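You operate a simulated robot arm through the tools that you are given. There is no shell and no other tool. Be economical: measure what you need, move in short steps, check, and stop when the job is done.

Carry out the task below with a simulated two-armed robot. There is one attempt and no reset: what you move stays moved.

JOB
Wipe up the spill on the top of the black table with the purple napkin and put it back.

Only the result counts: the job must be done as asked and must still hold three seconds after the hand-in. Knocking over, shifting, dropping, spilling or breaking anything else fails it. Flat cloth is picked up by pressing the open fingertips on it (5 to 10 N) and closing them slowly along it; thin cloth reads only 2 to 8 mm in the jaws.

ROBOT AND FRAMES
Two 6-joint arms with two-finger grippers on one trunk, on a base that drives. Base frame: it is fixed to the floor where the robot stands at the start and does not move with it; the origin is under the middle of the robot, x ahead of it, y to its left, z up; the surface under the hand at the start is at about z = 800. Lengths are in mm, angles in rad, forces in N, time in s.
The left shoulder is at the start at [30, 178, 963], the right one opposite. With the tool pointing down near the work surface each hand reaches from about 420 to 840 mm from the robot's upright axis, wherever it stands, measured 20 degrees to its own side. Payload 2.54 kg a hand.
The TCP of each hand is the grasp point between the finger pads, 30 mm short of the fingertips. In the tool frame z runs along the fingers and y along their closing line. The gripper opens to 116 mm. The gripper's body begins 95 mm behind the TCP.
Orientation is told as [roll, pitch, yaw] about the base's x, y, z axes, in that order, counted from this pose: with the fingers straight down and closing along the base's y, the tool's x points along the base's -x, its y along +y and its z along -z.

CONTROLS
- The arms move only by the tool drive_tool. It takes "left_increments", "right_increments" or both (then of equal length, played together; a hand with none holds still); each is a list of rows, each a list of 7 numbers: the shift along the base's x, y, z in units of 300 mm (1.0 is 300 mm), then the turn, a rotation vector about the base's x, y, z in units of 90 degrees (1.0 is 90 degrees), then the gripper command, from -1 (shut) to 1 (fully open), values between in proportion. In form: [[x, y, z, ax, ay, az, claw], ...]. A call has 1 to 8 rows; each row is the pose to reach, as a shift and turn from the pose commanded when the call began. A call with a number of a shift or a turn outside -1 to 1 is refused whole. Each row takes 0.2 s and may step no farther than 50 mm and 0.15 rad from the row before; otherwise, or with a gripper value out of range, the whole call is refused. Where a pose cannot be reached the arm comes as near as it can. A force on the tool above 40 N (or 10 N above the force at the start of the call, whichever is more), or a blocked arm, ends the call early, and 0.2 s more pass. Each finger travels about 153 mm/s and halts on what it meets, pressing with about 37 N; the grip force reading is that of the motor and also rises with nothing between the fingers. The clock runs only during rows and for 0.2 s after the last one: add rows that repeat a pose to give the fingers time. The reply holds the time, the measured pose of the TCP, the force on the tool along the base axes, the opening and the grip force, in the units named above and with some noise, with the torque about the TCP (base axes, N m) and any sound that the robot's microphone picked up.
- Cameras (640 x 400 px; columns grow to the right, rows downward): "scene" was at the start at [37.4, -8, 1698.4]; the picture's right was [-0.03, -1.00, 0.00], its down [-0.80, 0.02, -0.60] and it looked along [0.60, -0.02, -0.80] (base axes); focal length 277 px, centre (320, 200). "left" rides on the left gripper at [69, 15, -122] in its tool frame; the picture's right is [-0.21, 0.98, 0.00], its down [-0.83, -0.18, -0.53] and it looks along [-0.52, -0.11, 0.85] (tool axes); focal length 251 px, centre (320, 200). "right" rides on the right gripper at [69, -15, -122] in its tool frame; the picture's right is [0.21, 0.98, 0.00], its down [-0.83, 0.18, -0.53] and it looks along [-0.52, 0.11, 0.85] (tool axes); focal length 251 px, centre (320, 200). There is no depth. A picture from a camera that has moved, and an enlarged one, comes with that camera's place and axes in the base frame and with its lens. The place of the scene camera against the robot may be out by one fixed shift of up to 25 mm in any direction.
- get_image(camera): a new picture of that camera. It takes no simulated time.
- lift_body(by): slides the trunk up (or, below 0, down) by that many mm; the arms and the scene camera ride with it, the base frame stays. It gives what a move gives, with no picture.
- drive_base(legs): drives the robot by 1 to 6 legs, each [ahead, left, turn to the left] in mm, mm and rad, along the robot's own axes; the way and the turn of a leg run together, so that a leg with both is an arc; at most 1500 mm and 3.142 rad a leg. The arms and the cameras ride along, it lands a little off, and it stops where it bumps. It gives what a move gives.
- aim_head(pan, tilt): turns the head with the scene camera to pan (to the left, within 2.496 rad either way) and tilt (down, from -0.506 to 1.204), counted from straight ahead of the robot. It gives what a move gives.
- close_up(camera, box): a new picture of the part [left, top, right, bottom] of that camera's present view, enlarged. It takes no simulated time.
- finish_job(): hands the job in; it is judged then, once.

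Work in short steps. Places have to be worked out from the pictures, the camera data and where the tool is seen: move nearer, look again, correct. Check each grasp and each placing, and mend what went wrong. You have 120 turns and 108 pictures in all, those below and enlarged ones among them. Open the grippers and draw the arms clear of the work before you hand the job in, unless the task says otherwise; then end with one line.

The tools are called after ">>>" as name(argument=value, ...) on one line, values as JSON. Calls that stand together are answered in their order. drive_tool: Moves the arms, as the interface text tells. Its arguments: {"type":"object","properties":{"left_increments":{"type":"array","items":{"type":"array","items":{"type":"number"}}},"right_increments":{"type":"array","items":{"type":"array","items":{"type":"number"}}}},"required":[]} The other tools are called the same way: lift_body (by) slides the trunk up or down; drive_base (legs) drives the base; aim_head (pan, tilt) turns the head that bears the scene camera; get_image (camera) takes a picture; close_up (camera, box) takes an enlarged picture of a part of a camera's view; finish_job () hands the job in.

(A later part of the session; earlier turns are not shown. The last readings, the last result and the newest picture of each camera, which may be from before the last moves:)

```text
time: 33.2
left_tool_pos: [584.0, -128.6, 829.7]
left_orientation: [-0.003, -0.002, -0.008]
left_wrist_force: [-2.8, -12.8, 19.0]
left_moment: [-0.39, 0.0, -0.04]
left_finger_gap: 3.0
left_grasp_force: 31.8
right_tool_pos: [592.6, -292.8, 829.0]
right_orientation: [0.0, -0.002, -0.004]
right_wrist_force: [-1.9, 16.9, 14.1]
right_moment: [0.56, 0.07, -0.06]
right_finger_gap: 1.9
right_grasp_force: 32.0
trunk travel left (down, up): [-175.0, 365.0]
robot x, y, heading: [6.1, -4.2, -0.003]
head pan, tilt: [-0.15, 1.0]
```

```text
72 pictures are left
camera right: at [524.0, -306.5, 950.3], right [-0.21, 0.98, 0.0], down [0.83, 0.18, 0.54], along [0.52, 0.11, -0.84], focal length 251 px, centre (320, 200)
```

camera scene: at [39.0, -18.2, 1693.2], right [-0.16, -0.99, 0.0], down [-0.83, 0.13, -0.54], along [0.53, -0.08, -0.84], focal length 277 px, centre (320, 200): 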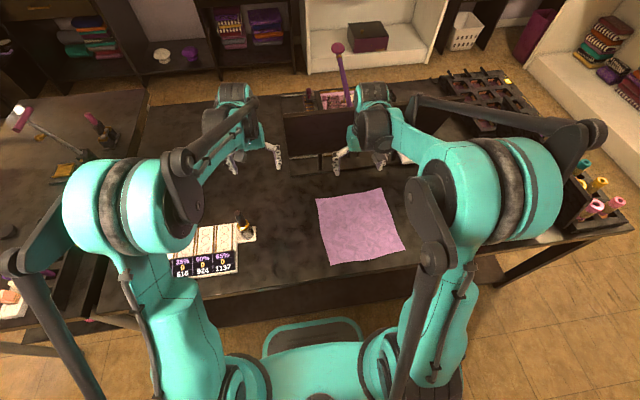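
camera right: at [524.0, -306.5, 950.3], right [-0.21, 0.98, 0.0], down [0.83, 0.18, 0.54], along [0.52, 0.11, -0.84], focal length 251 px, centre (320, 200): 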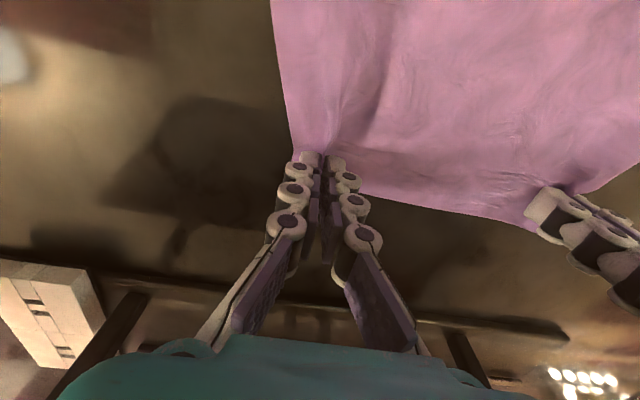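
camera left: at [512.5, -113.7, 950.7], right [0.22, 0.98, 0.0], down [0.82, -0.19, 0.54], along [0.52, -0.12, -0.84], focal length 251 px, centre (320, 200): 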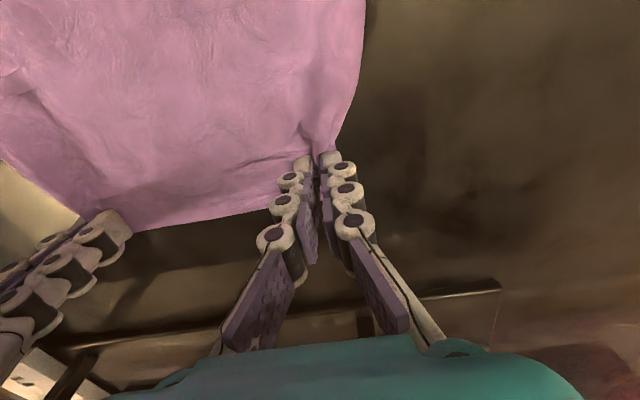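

Both hands seem to hold a fold (gaps 2–3 mm), cloth taut between. I ease the hands 4 mm toward each other and lift 40 mm.

>>> drive_tool(left_increments=[[0, -0.012, 0.01, 0, 0, 0, -1], [0, -0.018, 0.05, 0, 0, 0, -1], [0, -0.018, 0.1, 0, 0, 0, -1], [0, -0.018, 0.15, 0, 0, 0, -1]], right_increments=[[0, 0.012, 0.01, 0, 0, 0, -1], [0, 0.018, 0.05, 0, 0, 0, -1], [0, 0.018, 0.1, 0, 0, 0, -1], [0, 0.018, 0.15, 0, 0, 0, -1]])

>>> get_image(camera="left")

>>> get_image(camera="right")

```text
time: 34.2
left_tool_pos: [585.9, -134.2, 871.8]
left_orientation: [-0.001, -0.001, -0.006]
left_wrist_force: [0.0, -5.4, 3.6]
left_moment: [0.13, -0.02, 0.0]
left_finger_gap: 1.3
left_grasp_force: 33.9
right_tool_pos: [595.3, -289.0, 874.6]
right_orientation: [0.0, 0.0, -0.006]
right_wrist_force: [-0.6, 1.9, 2.6]
right_moment: [0.14, 0.03, -0.03]
right_finger_gap: 2.3
right_grasp_force: 36.1
trunk travel left (down, up): [-175.0, 365.0]
robot x, y, heading: [6.4, -1.9, -0.007]
head pan, tilt: [-0.15, 1.0]
```

```text
71 pictures are left
camera left: at [515.2, -118.6, 993.7], right [0.22, 0.98, 0.0], down [0.82, -0.19, 0.53], along [0.52, -0.12, -0.85], focal length 251 px, centre (320, 200)
```

left: 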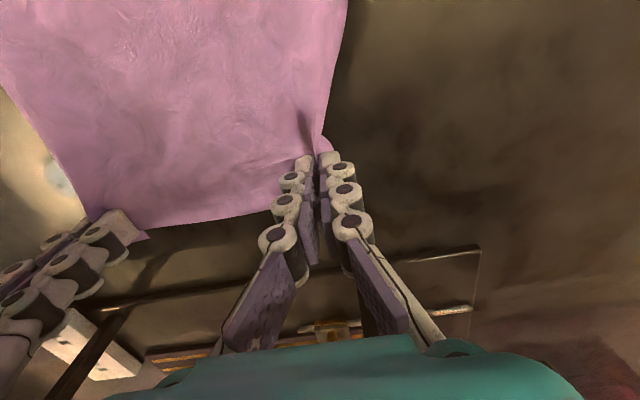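

```text
70 pictures are left
camera right: at [526.1, -303.5, 995.7], right [-0.21, 0.98, 0.0], down [0.83, 0.18, 0.53], along [0.52, 0.11, -0.85], focal length 251 px, centre (320, 200)
```

right: 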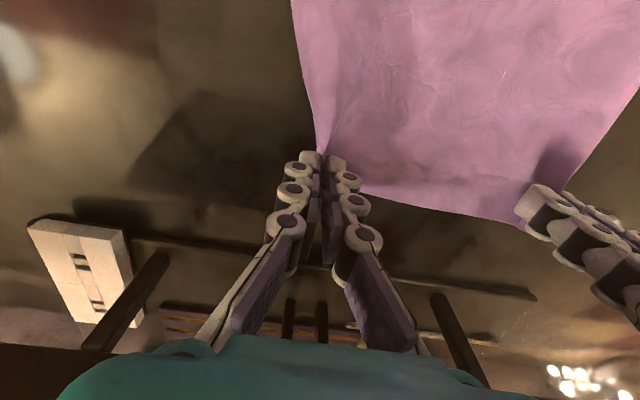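

Both folds hold. I lift 200 mm with the arms (easing the left hand 4 mm inward), then raise the trunk 120 mm so the cloth hangs clear.

>>> drive_tool(left_increments=[[0, -0.013, 0.1, 0, 0, 0, -1], [0, -0.013, 0.22, 0, 0, 0, -1], [0, -0.013, 0.34, 0, 0, 0, -1], [0, -0.013, 0.46, 0, 0, 0, -1], [0, -0.013, 0.58, 0, 0, 0, -1], [0, -0.013, 0.67, 0, 0, 0, -1]], right_increments=[[0, 0, 0.1, 0, 0, 0, -1], [0, 0, 0.22, 0, 0, 0, -1], [0, 0, 0.34, 0, 0, 0, -1], [0, 0, 0.46, 0, 0, 0, -1], [0, 0, 0.58, 0, 0, 0, -1], [0, 0, 0.67, 0, 0, 0, -1]])

>>> lift_body(by=120)

>>> get_image(camera="scene")

>>> get_image(camera="right")

```text
time: 35.6
left_tool_pos: [585.2, -137.0, 1076.4]
left_orientation: [-0.001, 0.002, -0.004]
left_wrist_force: [-0.1, 0.9, 4.2]
left_moment: [-0.08, 0.01, 0.04]
left_finger_gap: 0.0
left_grasp_force: 25.7
right_tool_pos: [595.5, -286.1, 1076.0]
right_orientation: [-0.001, -0.001, -0.006]
right_wrist_force: [-0.8, 0.0, -0.2]
right_moment: [-0.04, -0.03, -0.03]
right_finger_gap: 3.7
right_grasp_force: 30.2
trunk travel left (down, up): [-175.0, 365.0]
robot x, y, heading: [9.3, -3.6, -0.006]
head pan, tilt: [-0.15, 1.0]
```

```text
time: 37.1
left_tool_pos: [586.7, -137.6, 1194.6]
left_orientation: [0.0, 0.001, -0.006]
left_wrist_force: [-1.0, -0.4, -0.1]
left_moment: [0.01, 0.01, -0.01]
left_finger_gap: 0.0
left_grasp_force: 28.2
right_tool_pos: [595.9, -287.1, 1193.8]
right_orientation: [0.0, 0.0, -0.005]
right_wrist_force: [0.0, 0.4, 1.1]
right_moment: [0.05, 0.03, 0.01]
right_finger_gap: 0.2
right_grasp_force: 30.4
trunk travel left (down, up): [-295.0, 245.0]
robot x, y, heading: [7.0, -1.8, -0.004]
head pan, tilt: [-0.15, 1.0]
```

```text
69 pictures are left
camera scene: at [39.6, -18.3, 1813.0], right [-0.16, -0.99, 0.0], down [-0.83, 0.13, -0.54], along [0.53, -0.08, -0.84], focal length 277 px, centre (320, 200)
```

scene: 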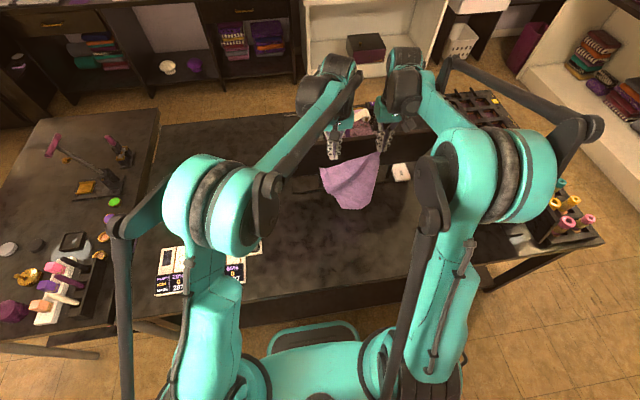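

```text
68 pictures are left
camera right: at [526.9, -301.8, 1316.3], right [-0.21, 0.98, 0.0], down [0.83, 0.18, 0.53], along [0.52, 0.11, -0.85], focal length 251 px, centre (320, 200)
```

right: 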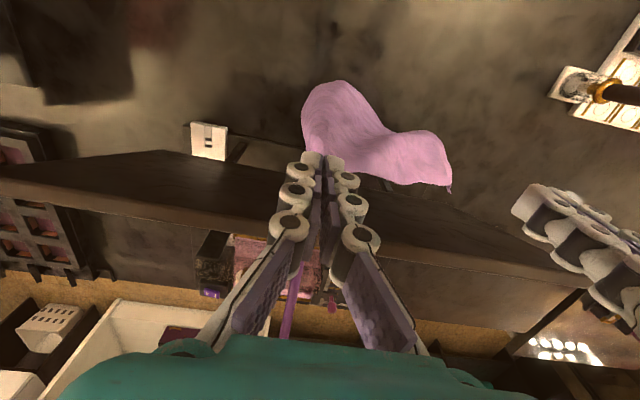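

The left hand lost its fold (gap 0), the right still holds its corner. I check how well the right holds.

>>> close_up(camera="right", box=[270, 70, 470, 195])

>>> close_up(camera="scene", box=[300, 60, 440, 220])

>>> get_image(camera="left")

```text
3.20 times, centred on (370, 132) of right
camera zoom: at [526.9, -301.8, 1316.3], right [-0.21, 0.98, 0.0], down [0.83, 0.18, 0.53], along [0.52, 0.11, -0.85], focal length 805 px, centre (160, 416)
```

zoom: 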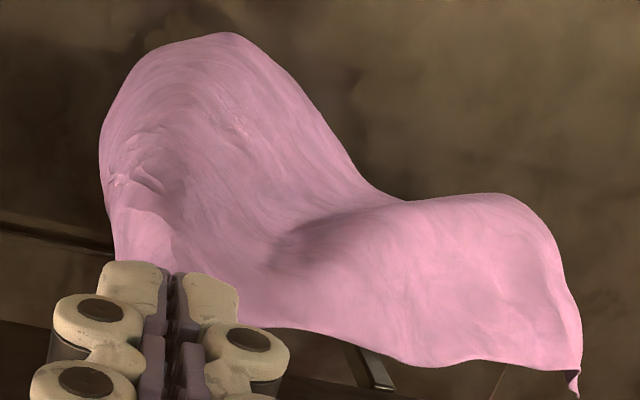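

```text
2.50 times, centred on (370, 140) of scene
camera zoom: at [39.6, -18.3, 1813.0], right [-0.16, -0.99, 0.0], down [-0.83, 0.13, -0.54], along [0.53, -0.08, -0.84], focal length 693 px, centre (195, 350)
```

zoom: 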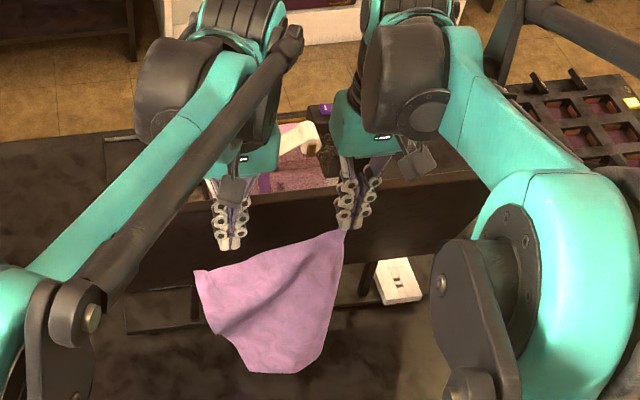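

```text
65 pictures are left
camera left: at [515.3, -122.4, 1316.5], right [0.22, 0.98, 0.0], down [0.82, -0.19, 0.53], along [0.52, -0.12, -0.85], focal length 251 px, centre (320, 200)
```

left: 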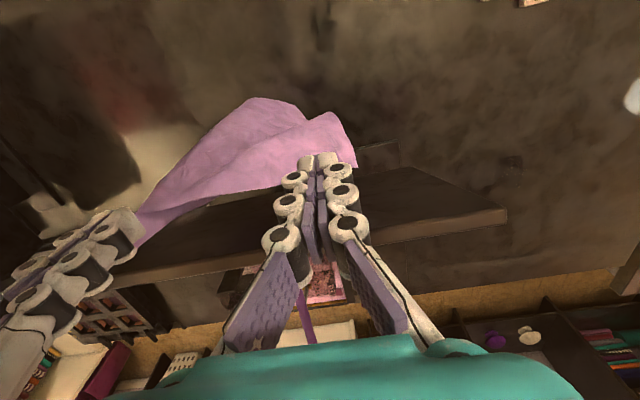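

The right grip is only a small piece at the tips — too weak to wipe with. I will lay the cloth back roughly in place and re-pinch it deeper. First move the right hand back over the napkin's middle and the left hand aside.

>>> drive_tool(left_increments=[[0, 0.08, 0, 0, 0, 0, -1], [0, 0.2, 0, 0, 0, 0, -1], [0, 0.33, 0, 0, 0, 0, -1], [0, 0.46, 0, 0, 0, 0, -1], [0, 0.6, 0, 0, 0, 0, -1], [0, 0.7, 0, 0, 0, 0, -1]], right_increments=[[-0.04, 0.02, 0, 0, 0, 0, -1], [-0.1, 0.04, 0, 0, 0, 0, -1], [-0.16, 0.06, 0, 0, 0, 0, -1], [-0.22, 0.08, 0, 0, 0, 0, -1], [-0.28, 0.1, 0, 0, 0, 0, -1], [-0.3, 0.1, 0, 0, 0, 0, -1]])

>>> lift_body(by=-120)

>>> get_image(camera="scene")

>>> get_image(camera="right")

```text
time: 38.5
left_tool_pos: [587.2, 74.0, 1194.4]
left_orientation: [0.001, -0.001, -0.006]
left_wrist_force: [-0.2, 0.2, 0.5]
left_moment: [0.01, -0.01, 0.05]
left_finger_gap: 0.0
left_grasp_force: 28.5
right_tool_pos: [506.2, -256.9, 1194.6]
right_orientation: [0.001, 0.001, -0.007]
right_wrist_force: [-0.4, 1.9, 0.4]
right_moment: [0.01, 0.0, -0.01]
right_finger_gap: 1.1
right_grasp_force: 30.4
trunk travel left (down, up): [-295.0, 245.0]
robot x, y, heading: [5.7, -2.0, -0.006]
head pan, tilt: [-0.15, 1.0]
```

```text
time: 40.0
left_tool_pos: [586.8, 72.8, 1074.8]
left_orientation: [0.0, -0.001, -0.008]
left_wrist_force: [-0.7, 0.2, 0.2]
left_moment: [-0.02, -0.02, 0.01]
left_finger_gap: 0.0
left_grasp_force: 28.4
right_tool_pos: [505.5, -258.9, 1074.5]
right_orientation: [0.0, 0.0, -0.004]
right_wrist_force: [-0.6, -0.6, -0.2]
right_moment: [0.02, 0.03, 0.0]
right_finger_gap: 1.0
right_grasp_force: 30.2
trunk travel left (down, up): [-175.0, 365.0]
robot x, y, heading: [4.4, -1.5, -0.007]
head pan, tilt: [-0.15, 1.0]
```

```text
64 pictures are left
camera scene: at [39.0, -18.1, 1693.3], right [-0.16, -0.99, 0.0], down [-0.83, 0.13, -0.54], along [0.53, -0.08, -0.84], focal length 277 px, centre (320, 200)
```

scene: 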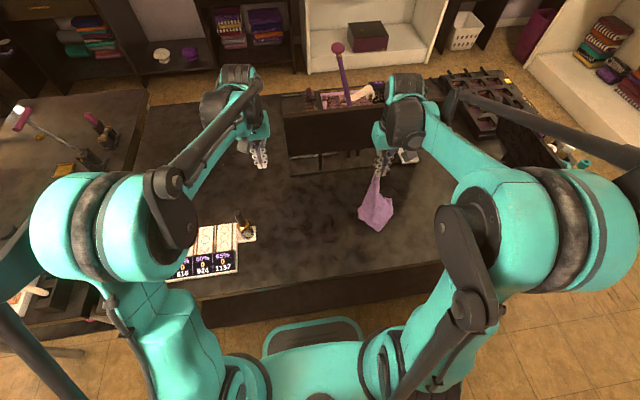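

```text
63 pictures are left
camera right: at [437.4, -272.6, 1195.5], right [-0.21, 0.98, 0.0], down [0.83, 0.18, 0.53], along [0.52, 0.11, -0.85], focal length 251 px, centre (320, 200)
```

right: 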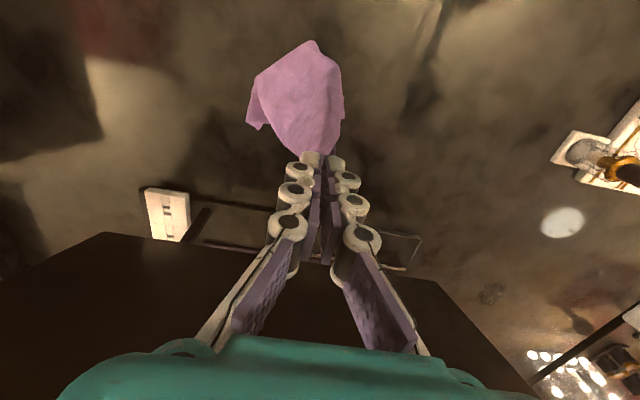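

The cloth hangs steadily from its far-right corner and survived the moves, so I keep this grip. I raise the trunk 250 mm and drive 330 mm left so the right arm faces the spill.

>>> lift_body(by=250)

>>> drive_base(legs=[[0, 165, 0], [0, 165, 0]])

>>> get_image(camera="scene")

>>> get_image(camera="right")

```text
time: 42.6
left_tool_pos: [588.0, 72.2, 1324.5]
left_orientation: [-0.001, 0.0, -0.007]
left_wrist_force: [0.4, -0.1, -0.7]
left_moment: [0.03, -0.03, 0.02]
left_finger_gap: 0.0
left_grasp_force: 28.5
right_tool_pos: [505.8, -259.1, 1323.5]
right_orientation: [0.0, 0.001, -0.006]
right_wrist_force: [-0.2, 0.3, -0.6]
right_moment: [0.0, -0.03, -0.01]
right_finger_gap: 0.8
right_grasp_force: 30.1
trunk travel left (down, up): [-425.0, 115.0]
robot x, y, heading: [7.2, -2.8, -0.006]
head pan, tilt: [-0.15, 1.0]
```

```text
time: 45.1
left_tool_pos: [588.1, 401.2, 1324.9]
left_orientation: [0.002, -0.001, -0.002]
left_wrist_force: [-0.8, -0.9, 0.2]
left_moment: [0.04, 0.01, 0.0]
left_finger_gap: 0.0
left_grasp_force: 28.2
right_tool_pos: [508.8, 70.9, 1323.4]
right_orientation: [0.002, -0.001, -0.002]
right_wrist_force: [0.4, -0.5, -0.6]
right_moment: [0.02, -0.01, 0.0]
right_finger_gap: 1.1
right_grasp_force: 30.6
trunk travel left (down, up): [-425.0, 115.0]
robot x, y, heading: [12.6, 327.5, -0.006]
head pan, tilt: [-0.15, 1.0]
```

```text
62 pictures are left
camera scene: at [41.2, 307.0, 1943.1], right [-0.15, -0.99, 0.0], down [-0.83, 0.13, -0.54], along [0.53, -0.08, -0.84], focal length 277 px, centre (320, 200)
```

scene: 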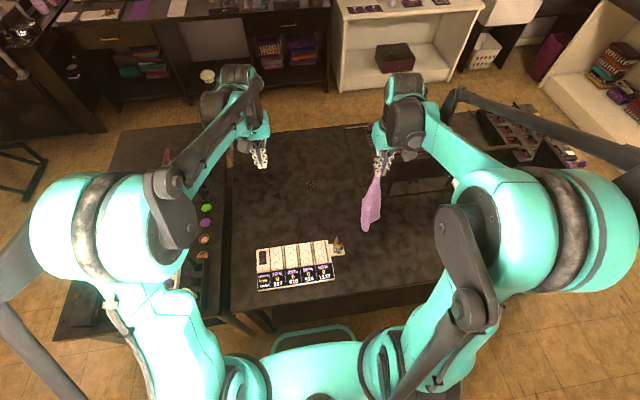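

```text
61 pictures are left
camera right: at [440.7, 54.7, 1444.9], right [-0.21, 0.98, 0.0], down [0.83, 0.18, 0.53], along [0.52, 0.11, -0.85], focal length 251 px, centre (320, 200)
```

right: 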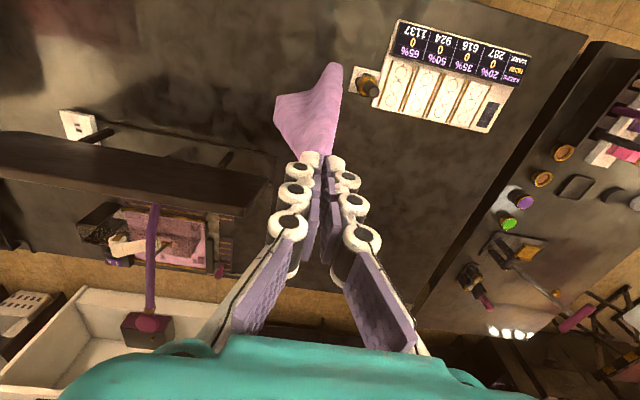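

The spill shows at about (860, 238). I move the right hand with the cloth over (700, 235), then lower the trunk.

>>> drive_tool(right_increments=[[0.1, 0.08, 0, 0, 0, 0, -1], [0.2, 0.17, 0, 0, 0, 0, -1], [0.3, 0.26, 0, 0, 0, 0, -1], [0.4, 0.35, 0, 0, 0, 0, -1], [0.5, 0.44, 0, 0, 0, 0, -1], [0.58, 0.51, 0, 0, 0, 0, -1], [0.637, 0.55, 0, 0, 0, 0, -1]])

>>> lift_body(by=-180)

>>> get_image(camera="scene")

>>> get_image(camera="right")

```text
time: 46.7
left_tool_pos: [589.8, 402.4, 1324.1]
left_orientation: [0.002, 0.0, -0.001]
left_wrist_force: [0.5, -0.2, -0.3]
left_moment: [-0.01, 0.01, 0.0]
left_finger_gap: 0.1
left_grasp_force: 28.6
right_tool_pos: [700.9, 238.6, 1322.8]
right_orientation: [0.001, -0.002, -0.002]
right_wrist_force: [0.0, 0.1, 0.2]
right_moment: [-0.02, 0.01, -0.02]
right_finger_gap: 0.8
right_grasp_force: 30.8
trunk travel left (down, up): [-425.0, 115.0]
robot x, y, heading: [7.1, 328.4, -0.0]
head pan, tilt: [-0.15, 1.0]
```

```text
time: 48.7
left_tool_pos: [588.6, 401.5, 1145.9]
left_orientation: [0.0, 0.001, -0.002]
left_wrist_force: [0.4, 0.6, -0.2]
left_moment: [-0.01, -0.02, -0.01]
left_finger_gap: 0.0
left_grasp_force: 28.7
right_tool_pos: [701.1, 238.0, 1143.6]
right_orientation: [0.0, 0.0, -0.002]
right_wrist_force: [0.0, 0.4, 0.4]
right_moment: [0.0, 0.0, -0.01]
right_finger_gap: 1.3
right_grasp_force: 30.8
trunk travel left (down, up): [-245.0, 295.0]
robot x, y, heading: [9.8, 328.9, -0.005]
head pan, tilt: [-0.15, 1.0]
```

```text
60 pictures are left
camera scene: at [41.1, 309.4, 1763.2], right [-0.15, -0.99, 0.0], down [-0.83, 0.13, -0.54], along [0.53, -0.08, -0.84], focal length 277 px, centre (320, 200)
```

scene: 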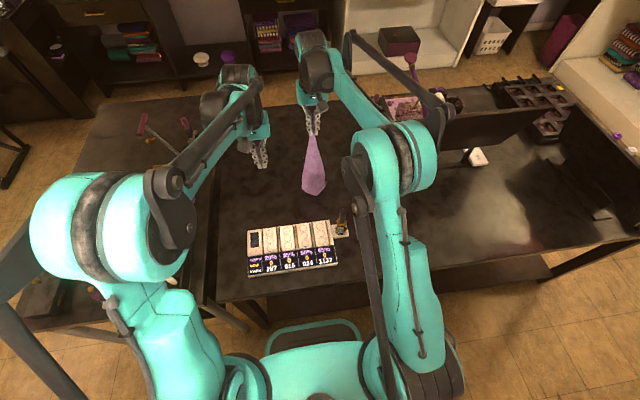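

```text
59 pictures are left
camera right: at [631.3, 223.0, 1265.1], right [-0.21, 0.98, 0.0], down [0.83, 0.18, 0.53], along [0.52, 0.11, -0.85], focal length 251 px, centre (320, 200)
```

right: 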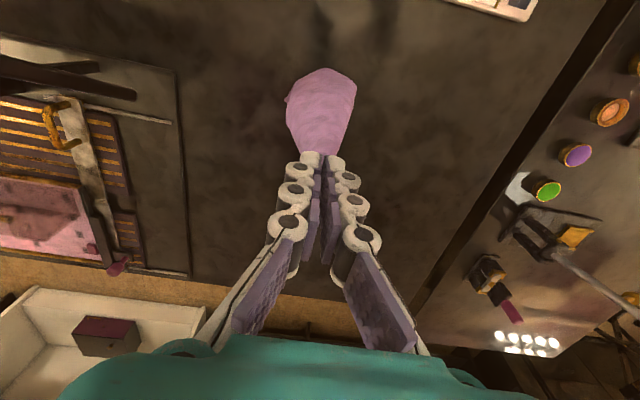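

The cloth's bottom just reaches the table near (690, 238). I lay it down by moving the hand forward and down while tilting, then lower the trunk.

>>> drive_tool(right_increments=[[0.08, 0, -0.07, 0, -0.048, 0, -1], [0.16, 0, -0.15, 0, -0.096, 0, -1], [0.24, 0, -0.24, 0, -0.144, 0, -1], [0.32, 0, -0.33, 0, -0.192, 0, -1], [0.4, 0, -0.42, 0, -0.24, 0, -1], [0.48, 0, -0.51, 0, -0.288, 0, -1], [0.56, 0, -0.6, 0, -0.336, 0, -1], [0.613, 0, -0.69, 0, -0.382, 0, -1]])

>>> lift_body(by=-70)

>>> get_image(camera="scene")

>>> get_image(camera="right")

```text
time: 50.5
left_tool_pos: [588.8, 402.3, 1144.4]
left_orientation: [-0.001, 0.0, -0.002]
left_wrist_force: [0.3, 0.3, 0.7]
left_moment: [0.01, 0.0, -0.01]
left_finger_gap: 0.0
left_grasp_force: 28.7
right_tool_pos: [883.8, 236.4, 933.6]
right_orientation: [0.002, -0.602, -0.004]
right_wrist_force: [-0.8, -0.8, 0.2]
right_moment: [0.0, -0.03, 0.01]
right_finger_gap: 1.0
right_grasp_force: 30.5
trunk travel left (down, up): [-245.0, 295.0]
robot x, y, heading: [5.2, 325.5, -0.0]
head pan, tilt: [-0.15, 1.0]
```

```text
time: 51.6
left_tool_pos: [588.2, 402.6, 1074.7]
left_orientation: [0.002, 0.0, -0.002]
left_wrist_force: [-0.2, 0.2, 1.1]
left_moment: [0.01, 0.01, 0.04]
left_finger_gap: 0.0
left_grasp_force: 28.9
right_tool_pos: [882.8, 236.9, 865.8]
right_orientation: [0.002, -0.601, -0.001]
right_wrist_force: [-0.4, -0.4, 0.4]
right_moment: [0.02, -0.03, 0.0]
right_finger_gap: 1.1
right_grasp_force: 30.7
trunk travel left (down, up): [-175.0, 365.0]
robot x, y, heading: [8.8, 325.1, -0.004]
head pan, tilt: [-0.15, 1.0]
```

```text
58 pictures are left
camera scene: at [40.6, 309.4, 1693.2], right [-0.15, -0.99, 0.0], down [-0.83, 0.13, -0.54], along [0.53, -0.08, -0.84], focal length 277 px, centre (320, 200)
```

scene: 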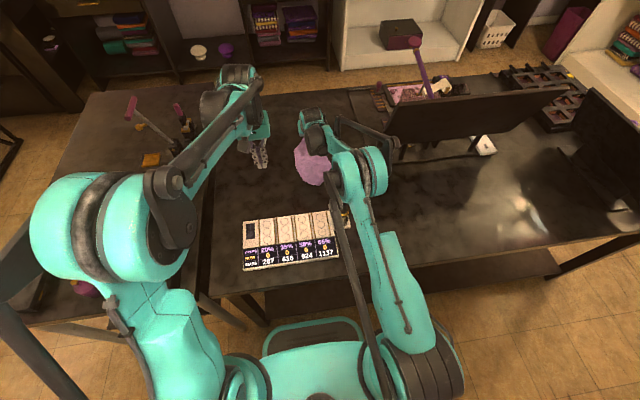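

```text
57 pictures are left
camera right: at [756.7, 221.3, 926.3], right [-0.18, 0.98, -0.12], down [0.38, 0.18, 0.91], along [0.91, 0.11, -0.4], focal length 251 px, centre (320, 200)
```

right: 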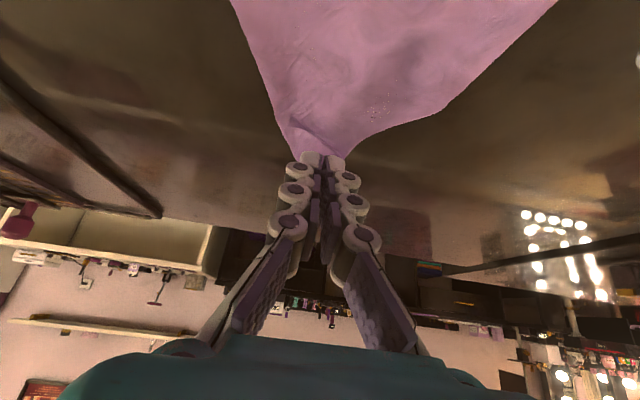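

The cloth is now spread nicely over the spill. I lower the tips toward contact.

>>> drive_tool(right_increments=[[0, 0, -0.04, 0, 0, 0, -1], [0, 0, -0.08, 0, 0, 0, -1], [0, 0, -0.1, 0, 0, 0, -1], [0, 0, -0.107, 0, 0, 0, -1], [0, 0, -0.114, 0, 0, 0, -1]])

```text
time: 52.8
left_tool_pos: [586.7, 401.6, 1074.9]
left_orientation: [0.0, 0.001, -0.003]
left_wrist_force: [0.6, -0.8, -0.1]
left_moment: [0.01, -0.02, 0.04]
left_finger_gap: 0.2
left_grasp_force: 28.6
right_tool_pos: [881.0, 236.5, 831.7]
right_orientation: [0.0, -0.6, -0.003]
right_wrist_force: [-2.3, 0.0, 4.5]
right_moment: [0.0, 0.03, -0.02]
right_finger_gap: 1.0
right_grasp_force: 30.6
trunk travel left (down, up): [-175.0, 365.0]
robot x, y, heading: [8.9, 327.5, -0.002]
head pan, tilt: [-0.15, 1.0]
```

Contact with 4.5 N. I rub side to side in a serpentine back over the puddle.

>>> drive_tool(right_increments=[[0, 0.12, -0.002, 0, 0, 0, -1], [-0.07, 0, -0.002, 0, 0, 0, -1], [-0.07, -0.13, -0.002, 0, 0, 0, -1], [-0.14, 0, -0.002, 0, 0, 0, -1], [-0.14, 0.13, -0.002, 0, 0, 0, -1], [-0.21, 0, -0.002, 0, 0, 0, -1], [-0.21, -0.13, -0.002, 0, 0, 0, -1], [-0.15, 0, -0.002, 0, 0, 0, -1]])

>>> get_image(camera="right")

```text
time: 54.6
left_tool_pos: [588.2, 402.9, 1075.7]
left_orientation: [-0.002, 0.0, -0.001]
left_wrist_force: [0.4, 0.7, -0.4]
left_moment: [-0.01, -0.02, -0.03]
left_finger_gap: 0.2
left_grasp_force: 28.5
right_tool_pos: [837.8, 233.7, 830.2]
right_orientation: [0.001, -0.601, -0.003]
right_wrist_force: [-1.4, 0.3, 2.9]
right_moment: [0.01, 0.01, 0.0]
right_finger_gap: 1.2
right_grasp_force: 29.9
trunk travel left (down, up): [-175.0, 365.0]
robot x, y, heading: [9.6, 327.5, -0.003]
head pan, tilt: [-0.15, 1.0]
```

```text
56 pictures are left
camera right: at [712.3, 219.7, 891.5], right [-0.18, 0.98, -0.12], down [0.38, 0.18, 0.91], along [0.91, 0.11, -0.4], focal length 251 px, centre (320, 200)
```

right: 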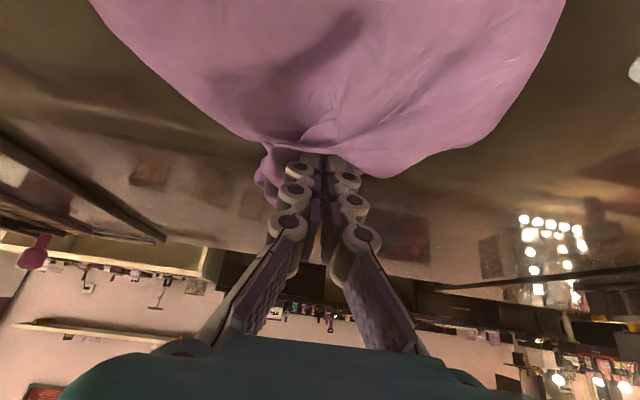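

The cloth follows. Another pass, pressing slightly more, going forward again over the whole patch.

>>> drive_tool(right_increments=[[-0.05, 0.13, -0.006, 0, 0, 0, -1], [-0.05, 0, -0.008, 0, 0, 0, -1], [-0.05, -0.13, -0.008, 0, 0, 0, -1], [0.02, 0, -0.008, 0, 0, 0, -1], [0.04, 0.13, -0.008, 0, 0, 0, -1], [0.08, 0, -0.008, 0, 0, 0, -1], [0.1, -0.13, -0.008, 0, 0, 0, -1], [0.14, 0, -0.006, 0, 0, 0, -1]])

>>> drive_tool(right_increments=[[0.01, 0.14, 0, 0, 0, 0, -1], [0.02, 0, 0, 0, 0, 0, -1], [0.02, -0.12, 0, 0, 0, 0, -1], [-0.05, 0, 0, 0, 0, 0, -1], [-0.08, 0.13, 0, 0, 0, 0, -1], [-0.12, 0, 0, 0, 0, 0, -1], [-0.15, -0.12, 0, 0, 0, 0, -1], [-0.1, 0, 0, 0, 0, 0, -1]])

>>> get_image(camera="right")

```text
time: 56.4
left_tool_pos: [587.5, 403.1, 1075.7]
left_orientation: [0.002, -0.001, -0.002]
left_wrist_force: [0.0, 1.3, -0.2]
left_moment: [-0.05, -0.02, 0.03]
left_finger_gap: 0.0
left_grasp_force: 29.1
right_tool_pos: [878.2, 231.5, 829.4]
right_orientation: [0.0, -0.601, -0.005]
right_wrist_force: [0.3, -3.9, 10.9]
right_moment: [-0.15, -0.1, -0.02]
right_finger_gap: 1.0
right_grasp_force: 30.8
trunk travel left (down, up): [-175.0, 365.0]
robot x, y, heading: [11.0, 324.5, -0.006]
head pan, tilt: [-0.15, 1.0]
```

```text
time: 58.2
left_tool_pos: [585.6, 402.2, 1076.6]
left_orientation: [0.0, -0.004, -0.003]
left_wrist_force: [-0.8, -0.3, 0.8]
left_moment: [-0.03, -0.02, 0.0]
left_finger_gap: 0.1
left_grasp_force: 28.5
right_tool_pos: [845.1, 227.5, 830.1]
right_orientation: [-0.005, -0.608, 0.0]
right_wrist_force: [-1.4, -0.9, 23.6]
right_moment: [-0.08, -0.11, -0.04]
right_finger_gap: 0.7
right_grasp_force: 30.7
trunk travel left (down, up): [-175.0, 365.0]
robot x, y, heading: [7.3, 326.1, -0.004]
head pan, tilt: [-0.15, 1.0]
stopped in row 8 (right hand): the force on the tool passed its limit at 43 N (the readings are from after the stop); the commanded pose is now the measured one
```

```text
55 pictures are left
camera right: at [718.9, 213.7, 890.3], right [-0.17, 0.98, -0.13], down [0.37, 0.18, 0.91], along [0.91, 0.11, -0.4], focal length 251 px, centre (320, 200)
```

right: 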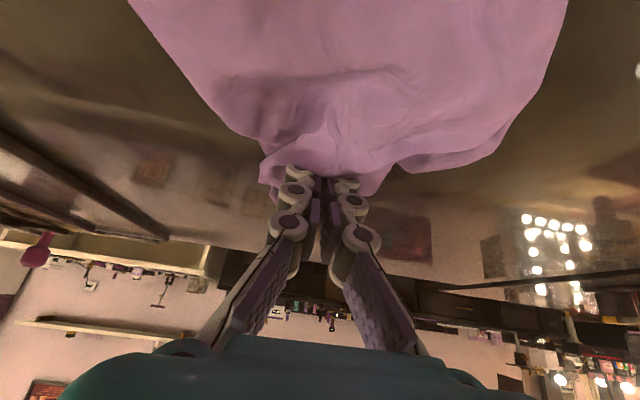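

Rubbed with good pressure; now I lift the cloth up and back to check the table.

>>> drive_tool(right_increments=[[0, 0, 0.08, 0, 0.03, 0, -1], [0, 0, 0.2, 0, 0.08, 0, -1], [-0.02, 0, 0.33, 0, 0.13, 0, -1], [-0.06, 0, 0.46, 0, 0.18, 0, -1], [-0.12, 0, 0.58, 0, 0.23, 0, -1], [-0.2, 0, 0.68, 0, 0.28, 0, -1], [-0.3, 0, 0.76, 0, 0.34, 0, -1], [-0.4, 0, 0.8, 0, 0.386, 0, -1]])

>>> lift_body(by=150)

>>> get_image(camera="scene")

>>> get_image(camera="right")

```text
time: 60.0
left_tool_pos: [586.9, 400.5, 1075.1]
left_orientation: [0.0, 0.001, -0.006]
left_wrist_force: [0.0, 0.7, 0.3]
left_moment: [0.02, -0.02, -0.02]
left_finger_gap: 0.0
left_grasp_force: 28.9
right_tool_pos: [728.2, 226.2, 1065.7]
right_orientation: [-0.007, 0.007, -0.002]
right_wrist_force: [-1.4, -0.1, -0.5]
right_moment: [-0.01, 0.03, 0.03]
right_finger_gap: 0.4
right_grasp_force: 30.2
trunk travel left (down, up): [-175.0, 365.0]
robot x, y, heading: [8.7, 329.2, -0.003]
head pan, tilt: [-0.15, 1.0]
```

```text
time: 61.8
left_tool_pos: [587.8, 401.6, 1224.6]
left_orientation: [0.0, 0.0, -0.004]
left_wrist_force: [0.2, -0.9, 0.3]
left_moment: [0.0, -0.01, -0.01]
left_finger_gap: 0.0
left_grasp_force: 28.3
right_tool_pos: [728.5, 224.9, 1213.7]
right_orientation: [-0.005, 0.005, -0.001]
right_wrist_force: [-0.1, 0.0, -0.3]
right_moment: [-0.04, -0.02, -0.02]
right_finger_gap: 0.9
right_grasp_force: 30.2
trunk travel left (down, up): [-325.0, 215.0]
robot x, y, heading: [9.1, 324.5, -0.006]
head pan, tilt: [-0.15, 1.0]
```

```text
54 pictures are left
camera scene: at [41.2, 309.1, 1843.0], right [-0.15, -0.99, 0.0], down [-0.83, 0.13, -0.54], along [0.53, -0.08, -0.84], focal length 277 px, centre (320, 200)
```

scene: 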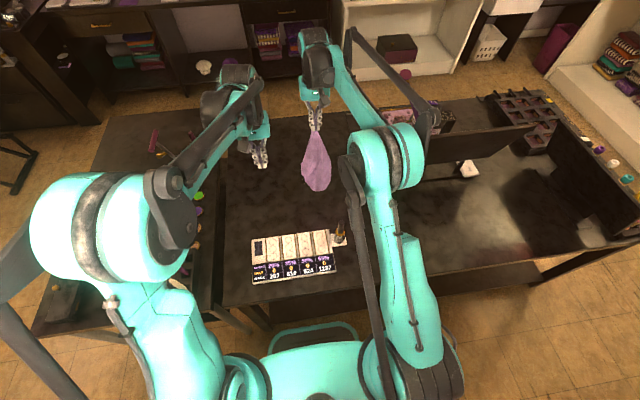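

```text
53 pictures are left
camera right: at [660.5, 211.3, 1336.5], right [-0.21, 0.98, 0.0], down [0.83, 0.18, 0.53], along [0.52, 0.11, -0.85], focal length 251 px, centre (320, 200)
```

right: 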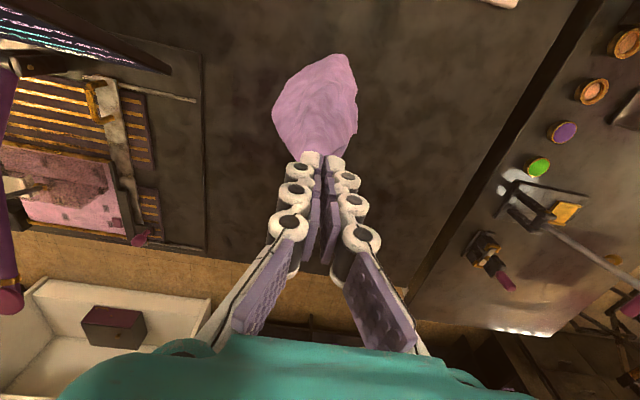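

The spot is hidden from those views; the left-hand camera should see it around (280, 208).

>>> close_up(camera="left", box=[180, 130, 380, 255])

>>> get_image(camera="left")

```text
3.20 times, centred on (280, 192) of left
camera zoom: at [517.0, 416.3, 1346.6], right [0.22, 0.98, 0.0], down [0.83, -0.18, 0.53], along [0.52, -0.12, -0.85], focal length 805 px, centre (448, 224)
```

zoom: 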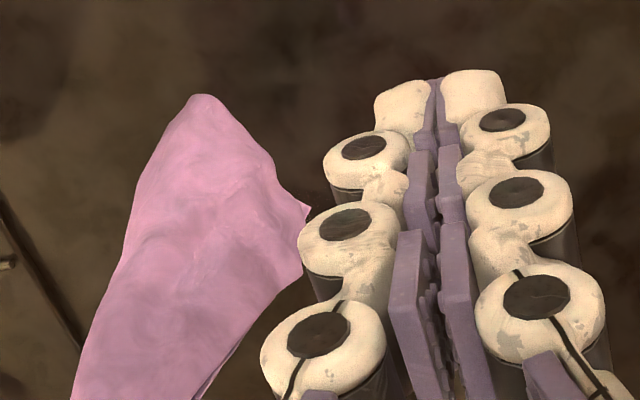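

```text
51 pictures are left
camera left: at [517.0, 416.3, 1346.6], right [0.22, 0.98, 0.0], down [0.83, -0.18, 0.53], along [0.52, -0.12, -0.85], focal length 251 px, centre (320, 200)
```

left: 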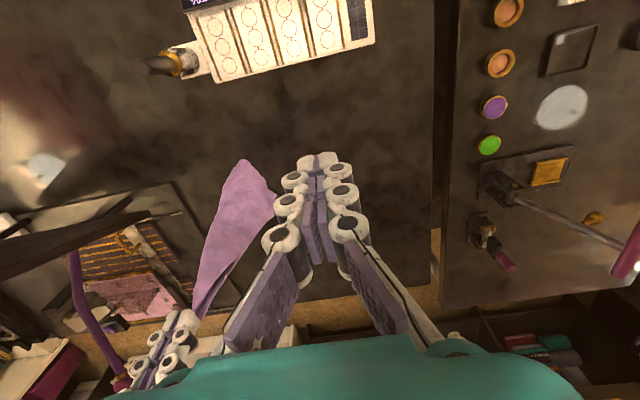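

Still hidden. I raise the trunk a bit more and pull the right hand back and aside, then look with the scene camera.

>>> lift_body(by=80)

>>> drive_tool(right_increments=[[-0.08, -0.1, 0, 0, 0, 0, -1], [-0.16, -0.2, 0, 0, 0, 0, -1], [-0.25, -0.3, 0, 0, 0, 0, -1], [-0.34, -0.4, 0, 0, 0, 0, -1], [-0.43, -0.5, 0, 0, 0, 0, -1], [-0.5, -0.58, 0, 0, 0, 0, -1]])

>>> close_up(camera="scene", box=[250, 130, 380, 211])

>>> get_image(camera="scene")

```text
time: 62.9
left_tool_pos: [587.4, 401.0, 1306.0]
left_orientation: [0.0, 0.0, -0.003]
left_wrist_force: [-0.7, -0.7, -0.7]
left_moment: [0.03, 0.01, 0.0]
left_finger_gap: 0.0
left_grasp_force: 28.2
right_tool_pos: [727.9, 225.8, 1295.1]
right_orientation: [-0.003, 0.006, -0.002]
right_wrist_force: [-0.2, 0.1, 0.1]
right_moment: [0.0, -0.03, 0.01]
right_finger_gap: 0.6
right_grasp_force: 30.0
trunk travel left (down, up): [-405.0, 135.0]
robot x, y, heading: [7.9, 325.8, -0.003]
head pan, tilt: [-0.15, 1.0]
```

```text
time: 64.3
left_tool_pos: [586.8, 400.1, 1305.3]
left_orientation: [0.0, -0.002, -0.004]
left_wrist_force: [-0.1, 0.0, -0.4]
left_moment: [0.01, -0.03, -0.01]
left_finger_gap: 0.0
left_grasp_force: 28.5
right_tool_pos: [576.5, 50.3, 1295.0]
right_orientation: [-0.004, 0.005, 0.0]
right_wrist_force: [0.2, 0.0, -0.3]
right_moment: [-0.01, 0.03, 0.0]
right_finger_gap: 0.7
right_grasp_force: 30.6
trunk travel left (down, up): [-405.0, 135.0]
robot x, y, heading: [7.4, 323.7, -0.001]
head pan, tilt: [-0.15, 1.0]
```

```text
4.92 times, centred on (315, 170) of scene
camera zoom: at [39.4, 307.9, 1923.1], right [-0.15, -0.99, 0.0], down [-0.83, 0.13, -0.54], along [0.53, -0.08, -0.84], focal length 1365 px, centre (345, 345)
```

zoom: 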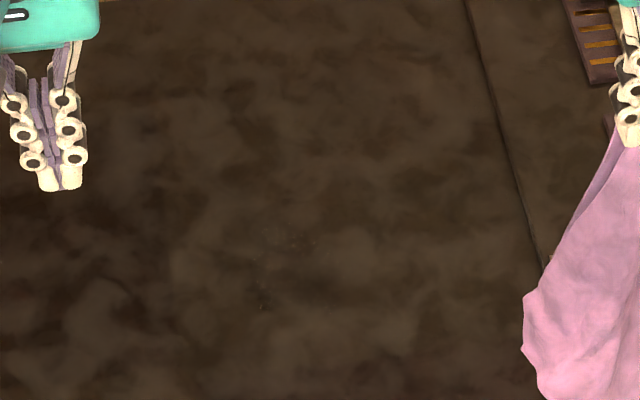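

```text
49 pictures are left
camera scene: at [39.4, 307.9, 1923.1], right [-0.15, -0.99, 0.0], down [-0.83, 0.13, -0.54], along [0.53, -0.08, -0.84], focal length 277 px, centre (320, 200)
```

scene: 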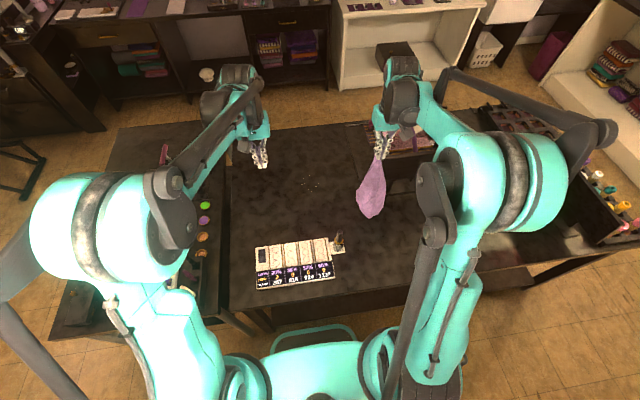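

Much fainter, but small speckles remain near (305, 183). I zoom in tighter.

>>> close_up(camera="scene", box=[290, 168, 330, 198])

>>> close_up(camera="left", box=[200, 130, 300, 230])

```text
13.33 times, centred on (310, 183) of scene
camera zoom: at [39.4, 307.9, 1923.1], right [-0.15, -0.99, 0.0], down [-0.83, 0.13, -0.54], along [0.53, -0.08, -0.84], focal length 3698 px, centre (453, 427)
```

zoom: 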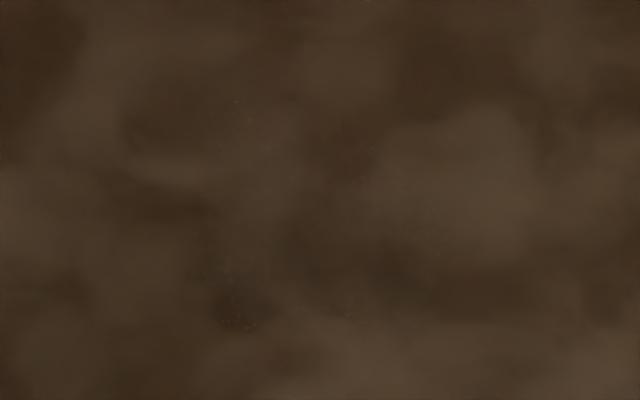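

```text
4.00 times, centred on (250, 180) of left
camera zoom: at [515.6, 415.6, 1427.3], right [0.22, 0.98, 0.0], down [0.82, -0.18, 0.53], along [0.52, -0.12, -0.85], focal length 1006 px, centre (600, 280)
```

zoom: 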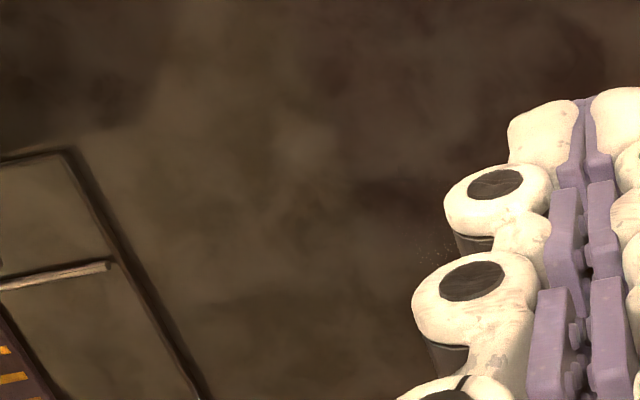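

Faint speckles remain along the ring's rim (x≈805–905, y≈215–280), so I wipe again with wider coverage. Hand back over (715, 245), and lower.

>>> drive_tool(right_increments=[[0.07, 0.1, 0, 0, 0, 0, -1], [0.15, 0.2, 0, 0, 0, 0, -1], [0.24, 0.31, 0, 0, 0, 0, -1], [0.32, 0.42, 0, 0, 0, 0, -1], [0.4, 0.53, 0, 0, 0, 0, -1], [0.46, 0.65, 0, 0, 0, 0, -1]])

>>> lift_body(by=-160)

>>> drive_tool(right_increments=[[0.08, 0, -0.07, 0, -0.048, 0, -1], [0.16, 0, -0.15, 0, -0.096, 0, -1], [0.24, 0, -0.24, 0, -0.144, 0, -1], [0.32, 0, -0.33, 0, -0.192, 0, -1], [0.4, 0, -0.42, 0, -0.24, 0, -1], [0.48, 0, -0.51, 0, -0.288, 0, -1], [0.54, 0, -0.6, 0, -0.336, 0, -1], [0.593, 0, -0.67, 0, -0.382, 0, -1]])

>>> lift_body(by=-70)

>>> get_image(camera="right")

```text
time: 65.7
left_tool_pos: [589.0, 402.7, 1304.8]
left_orientation: [0.0, 0.0, -0.002]
left_wrist_force: [-0.4, 0.5, 0.5]
left_moment: [-0.01, 0.0, -0.01]
left_finger_gap: 0.0
left_grasp_force: 28.9
right_tool_pos: [718.1, 246.3, 1291.3]
right_orientation: [-0.005, 0.008, 0.0]
right_wrist_force: [0.4, 0.0, 0.0]
right_moment: [-0.04, 0.01, -0.02]
right_finger_gap: 0.7
right_grasp_force: 29.9
trunk travel left (down, up): [-405.0, 135.0]
robot x, y, heading: [10.1, 325.7, -0.007]
head pan, tilt: [-0.15, 1.0]
```

```text
time: 67.6
left_tool_pos: [587.9, 400.7, 1145.0]
left_orientation: [0.001, 0.0, -0.004]
left_wrist_force: [0.2, 0.1, 0.5]
left_moment: [0.01, 0.0, -0.03]
left_finger_gap: 0.1
left_grasp_force: 29.3
right_tool_pos: [717.2, 245.1, 1132.6]
right_orientation: [-0.005, 0.006, -0.002]
right_wrist_force: [-0.7, 0.3, -1.1]
right_moment: [0.02, -0.01, -0.02]
right_finger_gap: 0.6
right_grasp_force: 30.5
trunk travel left (down, up): [-245.0, 295.0]
robot x, y, heading: [4.5, 325.2, -0.004]
head pan, tilt: [-0.15, 1.0]
```

```text
time: 69.4
left_tool_pos: [588.1, 402.1, 1145.4]
left_orientation: [0.0, 0.0, -0.003]
left_wrist_force: [-0.5, 1.3, -0.5]
left_moment: [0.03, 0.05, -0.02]
left_finger_gap: 0.0
left_grasp_force: 28.5
right_tool_pos: [896.4, 246.4, 931.4]
right_orientation: [-0.004, -0.596, -0.001]
right_wrist_force: [0.1, -0.4, -0.1]
right_moment: [0.03, -0.03, 0.01]
right_finger_gap: 0.7
right_grasp_force: 30.6
trunk travel left (down, up): [-245.0, 295.0]
robot x, y, heading: [10.6, 321.5, -0.005]
head pan, tilt: [-0.15, 1.0]
```

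```text
time: 70.5
left_tool_pos: [587.8, 402.3, 1074.7]
left_orientation: [0.001, 0.0, -0.003]
left_wrist_force: [-0.2, 0.0, 0.6]
left_moment: [0.01, -0.01, -0.01]
left_finger_gap: 0.0
left_grasp_force: 28.8
right_tool_pos: [895.7, 246.4, 864.1]
right_orientation: [-0.003, -0.594, 0.0]
right_wrist_force: [-0.6, 0.3, 0.7]
right_moment: [0.02, -0.03, 0.01]
right_finger_gap: 0.7
right_grasp_force: 30.6
trunk travel left (down, up): [-175.0, 365.0]
robot x, y, heading: [5.8, 327.5, -0.008]
head pan, tilt: [-0.15, 1.0]
```

```text
46 pictures are left
camera right: at [770.7, 232.6, 924.3], right [-0.17, 0.98, -0.12], down [0.39, 0.18, 0.9], along [0.91, 0.11, -0.41], focal length 251 px, centre (320, 200)
```

right: 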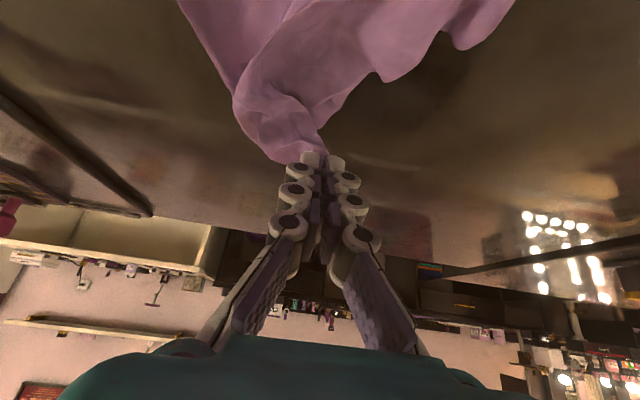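

Reached (896, 246). I lower to contact and check the force.

>>> drive_tool(right_increments=[[0, 0, -0.04, 0, 0, 0, -1], [0, 0, -0.08, 0, 0, 0, -1], [0, 0, -0.1, 0, 0, 0, -1], [0, 0, -0.108, 0, 0, 0, -1], [0, 0, -0.112, 0, 0, 0, -1]])

>>> get_image(camera="right")

```text
time: 71.7
left_tool_pos: [588.2, 400.3, 1075.2]
left_orientation: [0.0, 0.0, -0.004]
left_wrist_force: [-0.2, -0.5, 0.0]
left_moment: [0.01, -0.02, 0.03]
left_finger_gap: 0.2
left_grasp_force: 28.3
right_tool_pos: [896.9, 247.0, 830.7]
right_orientation: [-0.005, -0.597, -0.001]
right_wrist_force: [0.6, -0.3, 8.6]
right_moment: [-0.01, -0.07, -0.02]
right_finger_gap: 0.4
right_grasp_force: 30.1
trunk travel left (down, up): [-175.0, 365.0]
robot x, y, heading: [8.7, 321.2, -0.006]
head pan, tilt: [-0.15, 1.0]
```

```text
45 pictures are left
camera right: at [770.7, 232.1, 891.4], right [-0.17, 0.98, -0.12], down [0.38, 0.18, 0.91], along [0.91, 0.11, -0.41], focal length 251 px, centre (320, 200)
```

right: 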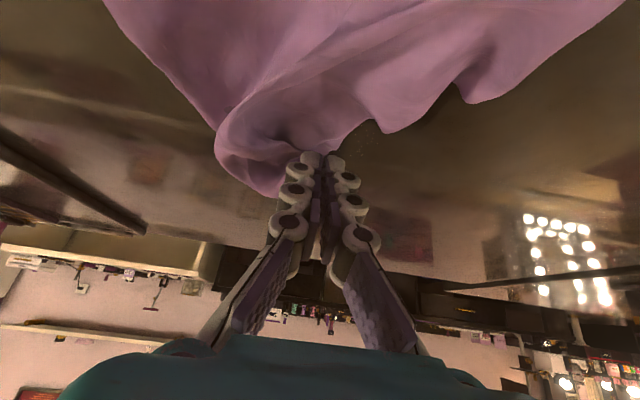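

A faint rim remnant shows at about (880, 269). I rub in wider strokes, y from about 195 to 305, working back to x≈795.

>>> drive_tool(right_increments=[[0, 0.14, 0, 0, 0, 0, -1], [-0.03, 0.2, 0, 0, 0, 0, -1], [-0.06, 0.06, 0, 0, 0, 0, -1], [-0.06, -0.09, 0, 0, 0, 0, -1], [-0.1, -0.18, 0, 0, 0, 0, -1], [-0.13, -0.04, 0, 0, 0, 0, -1], [-0.13, 0.11, 0, 0, 0, 0, -1], [-0.15, 0.2, 0, 0, 0, 0, -1]])

>>> drive_tool(right_increments=[[-0.04, -0.14, 0, 0, 0, 0, -1], [-0.05, -0.29, 0, 0, 0, 0, -1], [-0.07, -0.38, 0, 0, 0, 0, -1], [-0.11, -0.25, 0, 0, 0, 0, -1], [-0.13, -0.1, 0, 0, 0, 0, -1], [-0.16, 0.02, 0, 0, 0, 0, -1], [-0.19, -0.12, 0, 0, 0, 0, -1], [-0.2, -0.27, 0, 0, 0, 0, -1]])

>>> get_image(camera="right")

```text
time: 73.5
left_tool_pos: [585.8, 400.2, 1075.9]
left_orientation: [-0.001, -0.003, -0.003]
left_wrist_force: [0.5, 0.3, 0.4]
left_moment: [-0.07, 0.03, 0.03]
left_finger_gap: 0.0
left_grasp_force: 28.3
right_tool_pos: [851.4, 303.6, 829.0]
right_orientation: [-0.008, -0.6, 0.001]
right_wrist_force: [-2.3, -3.1, 23.9]
right_moment: [-0.18, -0.07, -0.03]
right_finger_gap: 0.6
right_grasp_force: 30.1
trunk travel left (down, up): [-175.0, 365.0]
robot x, y, heading: [10.2, 325.3, -0.002]
head pan, tilt: [-0.15, 1.0]
stopped in row 8 (right hand): the force on the tool passed its limit at 47 N (the readings are from after the stop); the commanded pose is now the measured one
```

```text
time: 74.3
left_tool_pos: [585.2, 401.6, 1076.6]
left_orientation: [0.001, -0.003, -0.002]
left_wrist_force: [0.4, -0.6, 0.5]
left_moment: [0.02, 0.0, -0.02]
left_finger_gap: 0.3
left_grasp_force: 28.4
right_tool_pos: [835.0, 205.3, 829.9]
right_orientation: [-0.002, -0.605, 0.002]
right_wrist_force: [-2.5, -0.5, 25.1]
right_moment: [-0.08, -0.07, -0.03]
right_finger_gap: 0.5
right_grasp_force: 29.9
trunk travel left (down, up): [-175.0, 365.0]
robot x, y, heading: [7.6, 325.5, -0.004]
head pan, tilt: [-0.15, 1.0]
stopped in row 3 (right hand): the force on the tool passed its limit at 55 N (the readings are from after the stop); the commanded pose is now the measured one
```

```text
44 pictures are left
camera right: at [708.8, 190.4, 889.7], right [-0.18, 0.98, -0.12], down [0.38, 0.18, 0.91], along [0.91, 0.11, -0.4], focal length 251 px, centre (320, 200)
```

right: 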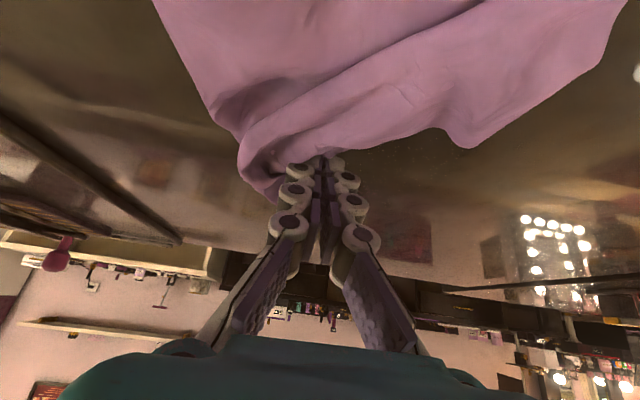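

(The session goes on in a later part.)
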